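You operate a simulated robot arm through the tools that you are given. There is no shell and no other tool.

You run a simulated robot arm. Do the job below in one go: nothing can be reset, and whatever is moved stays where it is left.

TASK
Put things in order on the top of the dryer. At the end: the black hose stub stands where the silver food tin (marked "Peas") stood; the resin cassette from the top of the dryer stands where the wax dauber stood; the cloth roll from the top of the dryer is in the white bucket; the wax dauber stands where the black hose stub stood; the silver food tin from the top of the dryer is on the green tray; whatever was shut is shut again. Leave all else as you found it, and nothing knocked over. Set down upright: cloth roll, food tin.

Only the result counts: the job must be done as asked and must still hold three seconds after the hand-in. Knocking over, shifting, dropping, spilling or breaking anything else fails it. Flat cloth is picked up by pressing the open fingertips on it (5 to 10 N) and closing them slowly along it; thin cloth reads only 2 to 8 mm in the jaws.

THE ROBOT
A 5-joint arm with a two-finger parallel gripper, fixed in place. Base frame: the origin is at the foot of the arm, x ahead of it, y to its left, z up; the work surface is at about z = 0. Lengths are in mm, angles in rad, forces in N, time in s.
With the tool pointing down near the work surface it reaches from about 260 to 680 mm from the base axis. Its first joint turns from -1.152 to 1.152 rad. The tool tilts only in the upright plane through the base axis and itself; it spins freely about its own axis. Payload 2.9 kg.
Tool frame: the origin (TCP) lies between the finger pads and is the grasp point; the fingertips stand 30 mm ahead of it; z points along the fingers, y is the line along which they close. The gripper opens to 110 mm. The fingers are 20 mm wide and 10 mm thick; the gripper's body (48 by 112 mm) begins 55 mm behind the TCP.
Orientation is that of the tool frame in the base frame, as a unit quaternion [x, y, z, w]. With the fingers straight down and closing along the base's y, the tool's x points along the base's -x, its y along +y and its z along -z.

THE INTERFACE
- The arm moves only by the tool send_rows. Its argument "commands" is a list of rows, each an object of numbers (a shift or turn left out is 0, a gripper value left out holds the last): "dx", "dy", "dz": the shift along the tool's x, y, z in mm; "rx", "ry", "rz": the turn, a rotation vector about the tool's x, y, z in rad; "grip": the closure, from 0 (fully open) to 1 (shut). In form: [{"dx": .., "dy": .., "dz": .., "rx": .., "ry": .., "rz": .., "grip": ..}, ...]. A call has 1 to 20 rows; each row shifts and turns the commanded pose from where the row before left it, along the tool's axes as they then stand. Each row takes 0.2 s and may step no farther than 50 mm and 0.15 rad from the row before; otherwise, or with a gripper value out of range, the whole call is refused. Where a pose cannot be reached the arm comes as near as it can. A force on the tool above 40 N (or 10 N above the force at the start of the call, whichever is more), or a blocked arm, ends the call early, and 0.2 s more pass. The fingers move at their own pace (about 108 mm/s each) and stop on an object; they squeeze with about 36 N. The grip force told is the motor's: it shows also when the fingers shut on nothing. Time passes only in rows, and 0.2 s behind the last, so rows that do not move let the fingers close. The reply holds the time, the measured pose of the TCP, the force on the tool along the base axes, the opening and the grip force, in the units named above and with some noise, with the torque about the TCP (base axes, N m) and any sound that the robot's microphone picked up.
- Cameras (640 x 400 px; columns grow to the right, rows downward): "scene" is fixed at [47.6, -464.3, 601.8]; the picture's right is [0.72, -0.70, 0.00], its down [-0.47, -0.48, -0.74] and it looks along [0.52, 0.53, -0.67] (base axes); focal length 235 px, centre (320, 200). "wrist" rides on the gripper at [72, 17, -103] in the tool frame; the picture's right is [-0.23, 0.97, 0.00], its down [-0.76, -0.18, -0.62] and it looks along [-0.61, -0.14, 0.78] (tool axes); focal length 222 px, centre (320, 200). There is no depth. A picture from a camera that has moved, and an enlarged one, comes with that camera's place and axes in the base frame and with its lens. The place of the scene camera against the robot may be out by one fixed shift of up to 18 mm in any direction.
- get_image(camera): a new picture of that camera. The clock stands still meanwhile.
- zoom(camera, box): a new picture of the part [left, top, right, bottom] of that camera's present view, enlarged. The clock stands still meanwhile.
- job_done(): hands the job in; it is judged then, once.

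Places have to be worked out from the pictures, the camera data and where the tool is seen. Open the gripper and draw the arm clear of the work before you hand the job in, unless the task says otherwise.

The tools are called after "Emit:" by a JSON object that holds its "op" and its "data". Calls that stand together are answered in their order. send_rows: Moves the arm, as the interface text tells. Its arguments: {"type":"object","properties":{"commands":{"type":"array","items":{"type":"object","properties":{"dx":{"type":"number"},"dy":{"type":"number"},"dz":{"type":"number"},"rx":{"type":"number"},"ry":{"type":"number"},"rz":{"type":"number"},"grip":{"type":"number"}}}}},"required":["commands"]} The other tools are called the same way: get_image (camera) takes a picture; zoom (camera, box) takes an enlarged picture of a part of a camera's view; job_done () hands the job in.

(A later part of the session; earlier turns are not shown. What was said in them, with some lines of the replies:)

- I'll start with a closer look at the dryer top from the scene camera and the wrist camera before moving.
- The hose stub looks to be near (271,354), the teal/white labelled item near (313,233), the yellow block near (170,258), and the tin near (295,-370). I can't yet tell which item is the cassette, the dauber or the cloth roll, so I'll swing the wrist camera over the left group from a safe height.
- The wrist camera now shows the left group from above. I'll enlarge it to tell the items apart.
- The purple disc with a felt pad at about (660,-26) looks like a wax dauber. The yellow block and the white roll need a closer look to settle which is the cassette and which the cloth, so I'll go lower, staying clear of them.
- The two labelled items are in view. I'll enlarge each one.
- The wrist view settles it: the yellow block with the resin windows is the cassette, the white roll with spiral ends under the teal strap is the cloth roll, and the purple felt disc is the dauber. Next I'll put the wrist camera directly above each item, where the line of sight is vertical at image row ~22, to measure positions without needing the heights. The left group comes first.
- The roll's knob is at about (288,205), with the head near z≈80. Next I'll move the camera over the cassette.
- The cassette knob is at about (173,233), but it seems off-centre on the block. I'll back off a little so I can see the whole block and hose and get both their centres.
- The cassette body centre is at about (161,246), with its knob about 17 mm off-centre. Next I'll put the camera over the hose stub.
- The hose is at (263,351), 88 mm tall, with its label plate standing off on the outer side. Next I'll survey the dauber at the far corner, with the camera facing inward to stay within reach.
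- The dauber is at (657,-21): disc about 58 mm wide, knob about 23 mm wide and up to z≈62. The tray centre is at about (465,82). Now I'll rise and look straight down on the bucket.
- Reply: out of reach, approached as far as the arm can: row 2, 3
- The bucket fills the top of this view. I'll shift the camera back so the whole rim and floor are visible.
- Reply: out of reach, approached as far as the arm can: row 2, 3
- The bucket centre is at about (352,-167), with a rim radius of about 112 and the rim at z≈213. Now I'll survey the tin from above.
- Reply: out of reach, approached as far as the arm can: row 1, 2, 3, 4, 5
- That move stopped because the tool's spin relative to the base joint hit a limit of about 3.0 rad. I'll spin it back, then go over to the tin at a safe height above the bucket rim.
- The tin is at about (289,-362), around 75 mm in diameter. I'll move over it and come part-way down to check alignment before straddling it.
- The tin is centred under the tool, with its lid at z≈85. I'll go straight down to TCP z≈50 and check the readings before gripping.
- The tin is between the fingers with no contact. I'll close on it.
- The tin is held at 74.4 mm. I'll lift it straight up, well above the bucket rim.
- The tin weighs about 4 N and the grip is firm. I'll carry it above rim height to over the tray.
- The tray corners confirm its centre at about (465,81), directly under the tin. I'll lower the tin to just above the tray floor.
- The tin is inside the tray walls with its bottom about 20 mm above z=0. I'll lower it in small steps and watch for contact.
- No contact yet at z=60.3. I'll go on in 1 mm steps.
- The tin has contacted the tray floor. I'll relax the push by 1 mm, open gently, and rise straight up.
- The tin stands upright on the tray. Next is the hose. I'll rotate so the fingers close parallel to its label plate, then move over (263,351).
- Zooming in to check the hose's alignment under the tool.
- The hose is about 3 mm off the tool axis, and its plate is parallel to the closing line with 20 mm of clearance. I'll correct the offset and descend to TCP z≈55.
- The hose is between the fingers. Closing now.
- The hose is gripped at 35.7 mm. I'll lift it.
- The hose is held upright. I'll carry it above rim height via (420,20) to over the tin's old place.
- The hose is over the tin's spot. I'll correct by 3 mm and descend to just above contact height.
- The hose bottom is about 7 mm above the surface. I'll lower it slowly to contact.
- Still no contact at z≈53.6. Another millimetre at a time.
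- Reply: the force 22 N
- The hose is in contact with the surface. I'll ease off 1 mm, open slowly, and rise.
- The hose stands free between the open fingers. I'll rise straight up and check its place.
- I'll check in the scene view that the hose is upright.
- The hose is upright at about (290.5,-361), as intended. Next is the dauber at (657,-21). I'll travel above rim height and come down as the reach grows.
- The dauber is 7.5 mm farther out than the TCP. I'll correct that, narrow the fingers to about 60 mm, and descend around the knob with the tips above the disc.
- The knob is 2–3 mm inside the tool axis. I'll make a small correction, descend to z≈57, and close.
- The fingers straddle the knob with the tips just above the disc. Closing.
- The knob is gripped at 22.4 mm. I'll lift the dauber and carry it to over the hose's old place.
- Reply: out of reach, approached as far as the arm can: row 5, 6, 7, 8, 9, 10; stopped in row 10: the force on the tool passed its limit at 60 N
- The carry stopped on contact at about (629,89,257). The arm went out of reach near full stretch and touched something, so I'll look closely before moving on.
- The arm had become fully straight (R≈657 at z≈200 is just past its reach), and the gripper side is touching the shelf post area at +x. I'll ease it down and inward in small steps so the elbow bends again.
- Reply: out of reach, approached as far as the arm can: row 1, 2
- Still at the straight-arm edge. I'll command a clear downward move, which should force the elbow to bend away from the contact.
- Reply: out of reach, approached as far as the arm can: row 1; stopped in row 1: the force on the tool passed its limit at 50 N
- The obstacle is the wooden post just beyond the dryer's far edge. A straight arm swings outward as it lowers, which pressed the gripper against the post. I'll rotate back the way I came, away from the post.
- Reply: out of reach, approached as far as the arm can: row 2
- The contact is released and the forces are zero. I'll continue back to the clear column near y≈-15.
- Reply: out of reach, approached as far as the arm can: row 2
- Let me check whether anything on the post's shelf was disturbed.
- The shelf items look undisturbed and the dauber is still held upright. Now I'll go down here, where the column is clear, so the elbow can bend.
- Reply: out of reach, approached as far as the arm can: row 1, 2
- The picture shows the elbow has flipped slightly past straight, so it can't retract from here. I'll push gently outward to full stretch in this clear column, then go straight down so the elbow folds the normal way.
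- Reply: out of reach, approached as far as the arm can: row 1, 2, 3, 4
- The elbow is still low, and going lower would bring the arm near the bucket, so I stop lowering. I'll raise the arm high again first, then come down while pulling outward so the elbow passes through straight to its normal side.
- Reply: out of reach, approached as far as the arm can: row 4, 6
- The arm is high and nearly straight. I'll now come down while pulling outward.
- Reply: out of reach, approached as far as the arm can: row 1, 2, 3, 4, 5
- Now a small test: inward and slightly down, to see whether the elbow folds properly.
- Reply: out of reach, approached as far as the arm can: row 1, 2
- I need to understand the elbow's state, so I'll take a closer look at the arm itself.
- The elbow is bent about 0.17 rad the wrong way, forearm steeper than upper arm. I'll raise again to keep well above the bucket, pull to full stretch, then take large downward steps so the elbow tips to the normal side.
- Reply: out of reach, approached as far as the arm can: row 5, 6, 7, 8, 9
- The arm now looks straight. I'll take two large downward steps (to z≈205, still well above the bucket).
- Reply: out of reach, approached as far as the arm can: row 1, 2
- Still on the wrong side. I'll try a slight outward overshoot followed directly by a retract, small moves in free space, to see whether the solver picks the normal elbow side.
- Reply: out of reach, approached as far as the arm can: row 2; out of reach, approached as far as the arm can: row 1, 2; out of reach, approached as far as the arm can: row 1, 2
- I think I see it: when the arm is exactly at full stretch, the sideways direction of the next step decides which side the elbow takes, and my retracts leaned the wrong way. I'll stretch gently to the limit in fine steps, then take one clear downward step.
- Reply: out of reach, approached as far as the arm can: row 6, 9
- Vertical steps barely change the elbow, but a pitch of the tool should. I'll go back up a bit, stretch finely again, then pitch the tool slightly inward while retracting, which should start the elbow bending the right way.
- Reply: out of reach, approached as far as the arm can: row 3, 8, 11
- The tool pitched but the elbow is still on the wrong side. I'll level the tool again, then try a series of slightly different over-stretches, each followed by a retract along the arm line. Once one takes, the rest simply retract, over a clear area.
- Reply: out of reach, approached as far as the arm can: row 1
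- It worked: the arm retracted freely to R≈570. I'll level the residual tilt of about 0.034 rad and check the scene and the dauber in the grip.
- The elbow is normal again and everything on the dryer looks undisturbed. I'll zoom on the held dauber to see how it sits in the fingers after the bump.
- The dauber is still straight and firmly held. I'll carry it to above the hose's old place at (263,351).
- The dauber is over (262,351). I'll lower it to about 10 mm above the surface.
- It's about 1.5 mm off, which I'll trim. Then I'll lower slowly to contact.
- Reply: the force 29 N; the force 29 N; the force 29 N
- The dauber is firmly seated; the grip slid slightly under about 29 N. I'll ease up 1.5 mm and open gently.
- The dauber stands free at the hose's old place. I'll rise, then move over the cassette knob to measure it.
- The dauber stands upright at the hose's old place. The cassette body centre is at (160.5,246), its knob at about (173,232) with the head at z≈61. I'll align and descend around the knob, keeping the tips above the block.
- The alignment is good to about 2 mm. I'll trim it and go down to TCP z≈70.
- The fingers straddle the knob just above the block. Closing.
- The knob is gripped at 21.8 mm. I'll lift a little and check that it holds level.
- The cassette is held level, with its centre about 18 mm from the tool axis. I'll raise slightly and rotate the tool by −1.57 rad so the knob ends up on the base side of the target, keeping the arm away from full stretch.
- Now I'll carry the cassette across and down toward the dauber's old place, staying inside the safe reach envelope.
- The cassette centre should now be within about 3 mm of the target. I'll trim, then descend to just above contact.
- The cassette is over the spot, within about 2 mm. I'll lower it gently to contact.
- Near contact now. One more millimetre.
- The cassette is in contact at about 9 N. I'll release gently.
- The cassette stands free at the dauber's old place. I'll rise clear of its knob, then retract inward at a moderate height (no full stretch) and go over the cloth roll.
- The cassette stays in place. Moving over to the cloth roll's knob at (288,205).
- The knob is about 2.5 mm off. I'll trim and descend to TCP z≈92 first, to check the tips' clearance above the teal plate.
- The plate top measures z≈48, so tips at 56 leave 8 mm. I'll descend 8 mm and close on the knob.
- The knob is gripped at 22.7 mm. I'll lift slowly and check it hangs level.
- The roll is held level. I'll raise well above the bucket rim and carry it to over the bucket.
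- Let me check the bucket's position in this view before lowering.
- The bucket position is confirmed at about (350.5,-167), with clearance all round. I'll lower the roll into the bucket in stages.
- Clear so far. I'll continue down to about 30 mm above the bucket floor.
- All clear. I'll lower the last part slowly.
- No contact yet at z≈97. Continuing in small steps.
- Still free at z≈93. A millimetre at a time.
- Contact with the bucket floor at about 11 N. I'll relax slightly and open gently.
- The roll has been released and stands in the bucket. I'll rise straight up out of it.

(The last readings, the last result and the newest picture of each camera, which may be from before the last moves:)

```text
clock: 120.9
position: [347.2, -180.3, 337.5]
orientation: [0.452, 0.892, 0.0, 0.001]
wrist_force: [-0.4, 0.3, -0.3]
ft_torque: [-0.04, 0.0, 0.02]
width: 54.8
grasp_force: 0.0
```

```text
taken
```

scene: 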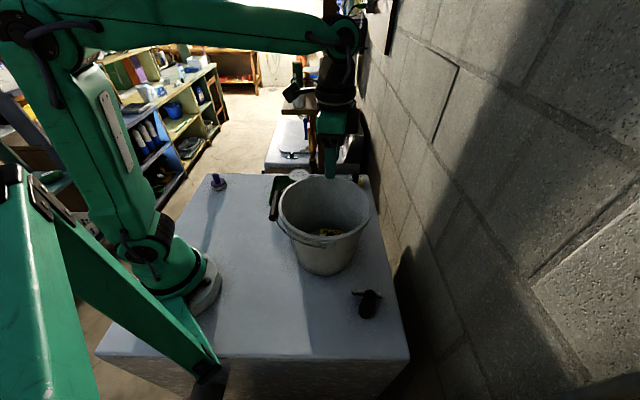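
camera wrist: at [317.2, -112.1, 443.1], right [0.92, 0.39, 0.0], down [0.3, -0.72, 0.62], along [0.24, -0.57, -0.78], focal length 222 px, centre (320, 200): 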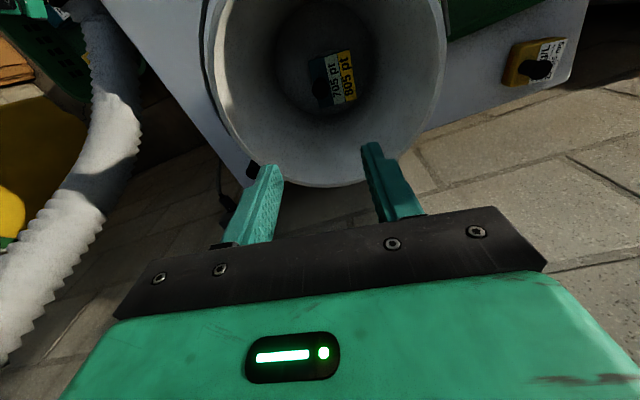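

The cloth roll stands in the bucket with its knob up. I'll move the arm back toward its start pose, clear of the work, then check every item.

Emit:
{"op": "send_rows", "data": {"commands": [{"dx": 35.8, "dy": 37, "dz": -8, "grip": 0.3}, {"dx": 30, "dy": 32, "dz": -8, "grip": 0}, {"dx": 30, "dy": 32, "dz": -8}, {"dx": 30, "dy": 32, "dz": -8}, {"dx": 30, "dy": 32, "dz": -8}, {"dx": 30, "dy": 32, "dz": -8}, {"dx": 27, "dy": 30, "dz": -8}]}}

Emit:
{"op": "get_image", "data": {"camera": "scene"}}

Emit:
{"op": "zoom", "data": {"camera": "scene", "box": [180, 150, 300, 230]}}

Emit:
{"op": "zoom", "data": {"camera": "scene", "box": [260, 150, 400, 280]}}

Emit:
{"op": "zoom", "data": {"camera": "scene", "box": [320, 260, 420, 340]}}

```text
refused: row 1 steps farther than a row can; nothing moved
```

```text
taken
```

scene: 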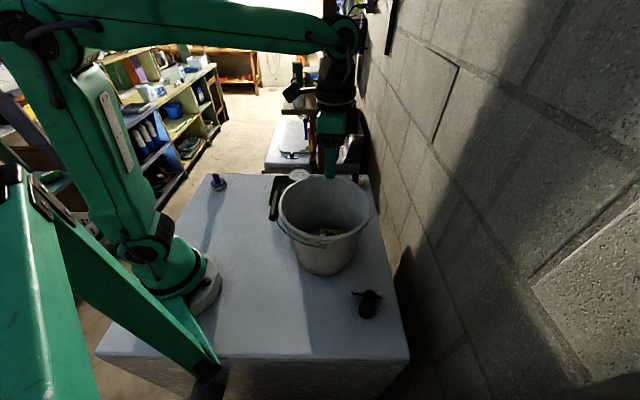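

```text
5.00 times, centred on (240, 190) of scene
camera zoom: at [47.6, -464.3, 601.8], right [0.72, -0.7, 0.0], down [-0.47, -0.48, -0.74], along [0.52, 0.53, -0.67], focal length 1177 px, centre (720, 250)
```

zoom: 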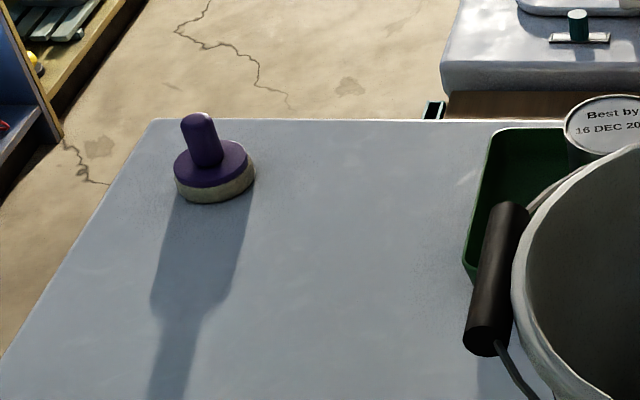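

```text
3.08 times, centred on (330, 215) of scene
camera zoom: at [47.6, -464.3, 601.8], right [0.72, -0.7, 0.0], down [-0.47, -0.48, -0.74], along [0.52, 0.53, -0.67], focal length 724 px, centre (289, 154)
```

zoom: 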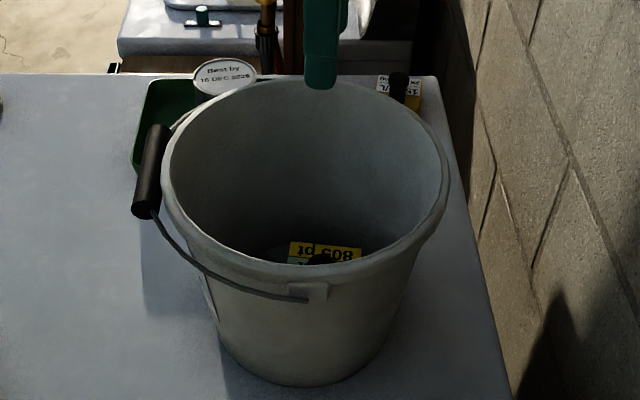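

```text
5.00 times, centred on (370, 300) of scene
camera zoom: at [47.6, -464.3, 601.8], right [0.72, -0.7, 0.0], down [-0.47, -0.48, -0.74], along [0.52, 0.53, -0.67], focal length 1177 px, centre (70, -300)
```

zoom: 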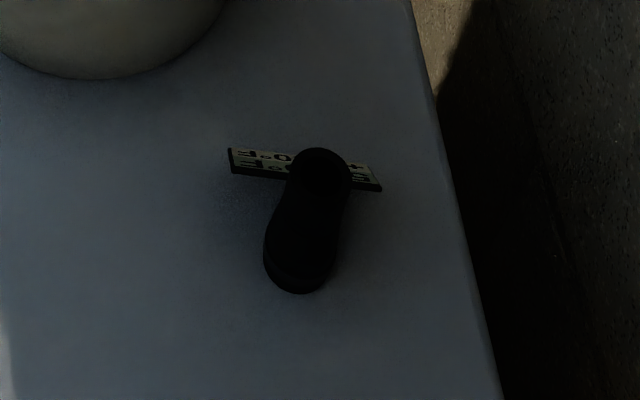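

The view shows every item in its place and upright, and the bucket and handle unmoved. The last move was refused for step size, so I'll redo it with smaller steps to draw the arm clear with the gripper open.

Emit:
{"op": "send_rows", "data": {"commands": [{"dx": 26.5, "dy": 28.6, "dz": -8.2, "grip": 0.3}, {"dx": 26.5, "dy": 28.6, "dz": -8.2, "grip": 0}, {"dx": 26.5, "dy": 28.6, "dz": -8.2}, {"dx": 26.5, "dy": 28.6, "dz": -8.2}, {"dx": 26.5, "dy": 28.6, "dz": -8.2}, {"dx": 26.5, "dy": 28.6, "dz": -8.2}, {"dx": 26.5, "dy": 28.6, "dz": -8.2}, {"dx": 26.5, "dy": 28.6, "dz": -8.2}]}}

Emit:
{"op": "get_image", "data": {"camera": "scene"}}

Emit:
{"op": "get_image", "data": {"camera": "wrist"}}

Emit:
{"op": "zoom", "data": {"camera": "scene", "box": [260, 30, 400, 210]}}

```text
clock: 122.7
position: [409.3, 125.7, 402.5]
orientation: [0.453, 0.892, 0.0, 0.0]
wrist_force: [0.3, 0.7, 0.2]
ft_torque: [0.0, -0.02, 0.01]
width: 110.0
grasp_force: 0.0
```

```text
taken
```

scene: 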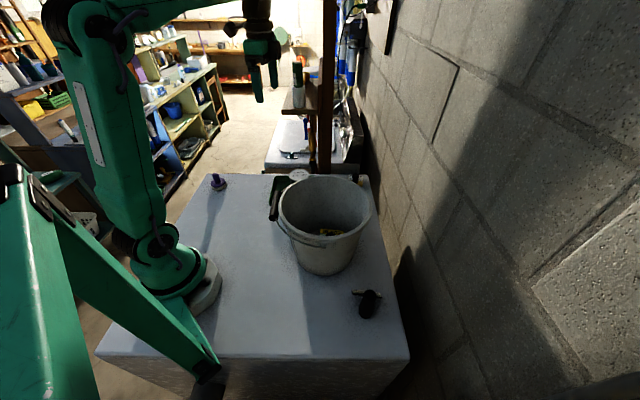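

```text
taken
camera wrist: at [379.5, 193.3, 508.3], right [0.92, 0.39, 0.0], down [0.3, -0.72, 0.62], along [0.24, -0.57, -0.78], focal length 222 px, centre (320, 200)
```

wrist: 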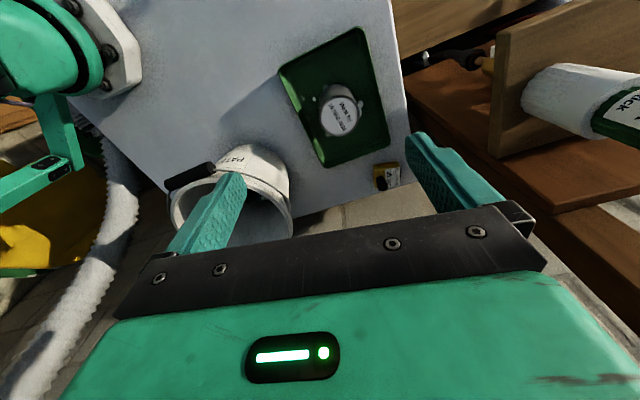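

```text
2.22 times, centred on (330, 120) of scene
camera zoom: at [47.5, -464.3, 601.8], right [0.72, -0.7, 0.0], down [-0.47, -0.48, -0.74], along [0.52, 0.53, -0.67], focal length 523 px, centre (298, 378)
```

zoom: 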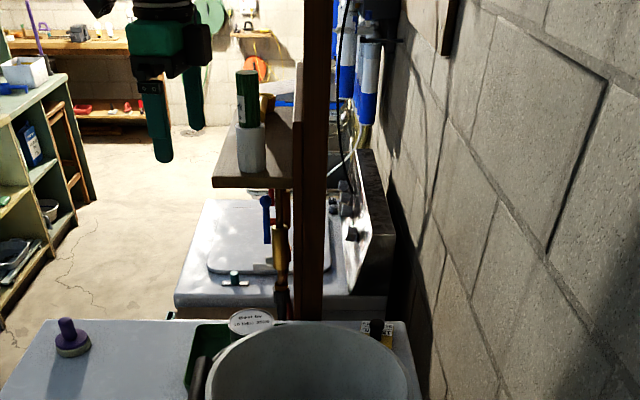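

Everything is in its final place:
- **Hose stub:** where the tin stood.
- **Dauber:** where the hose stood.
- **Cassette:** at about (655,-22), where the dauber stood.
- **Tin:** upright on the tray.
- **Cloth roll:** upright in the bucket.

The gripper touched the wooden post once while carrying the dauber, and the post and the shelf items look undisturbed. Nothing was opened. The gripper is open and the arm is clear, so I'm handing in.

Emit:
{"op": "job_done", "data": {}}

```text
The job is handed in.
```

I've handed the job in. In the last pictures all five items were in place and upright, but I haven't seen the result of the judging.

| Item | Where it is now |
|---|---|
| Black hose stub | Where the peas tin stood, about 1–2 mm off by my measurement |
| Resin cassette | Where the wax dauber stood, about 2 mm off |
| Wax dauber | Where the hose stub stood, about 1–2 mm off |
| Food tin | Upright near the middle of the green tray |
| Cloth roll | Upright on the floor of the white bucket |

- **Contact with the post:** while I was carrying the dauber, the arm reached full stretch. The gripper then pressed against the wooden post behind the dryer, with peak forces of about 60 N. I backed off, and the post and the items on its shelf look undisturbed in the pictures.
- **Shut items:** I opened nothing, so nothing needed shutting again.
- **Arm:** it is back near its start position with the gripper open.
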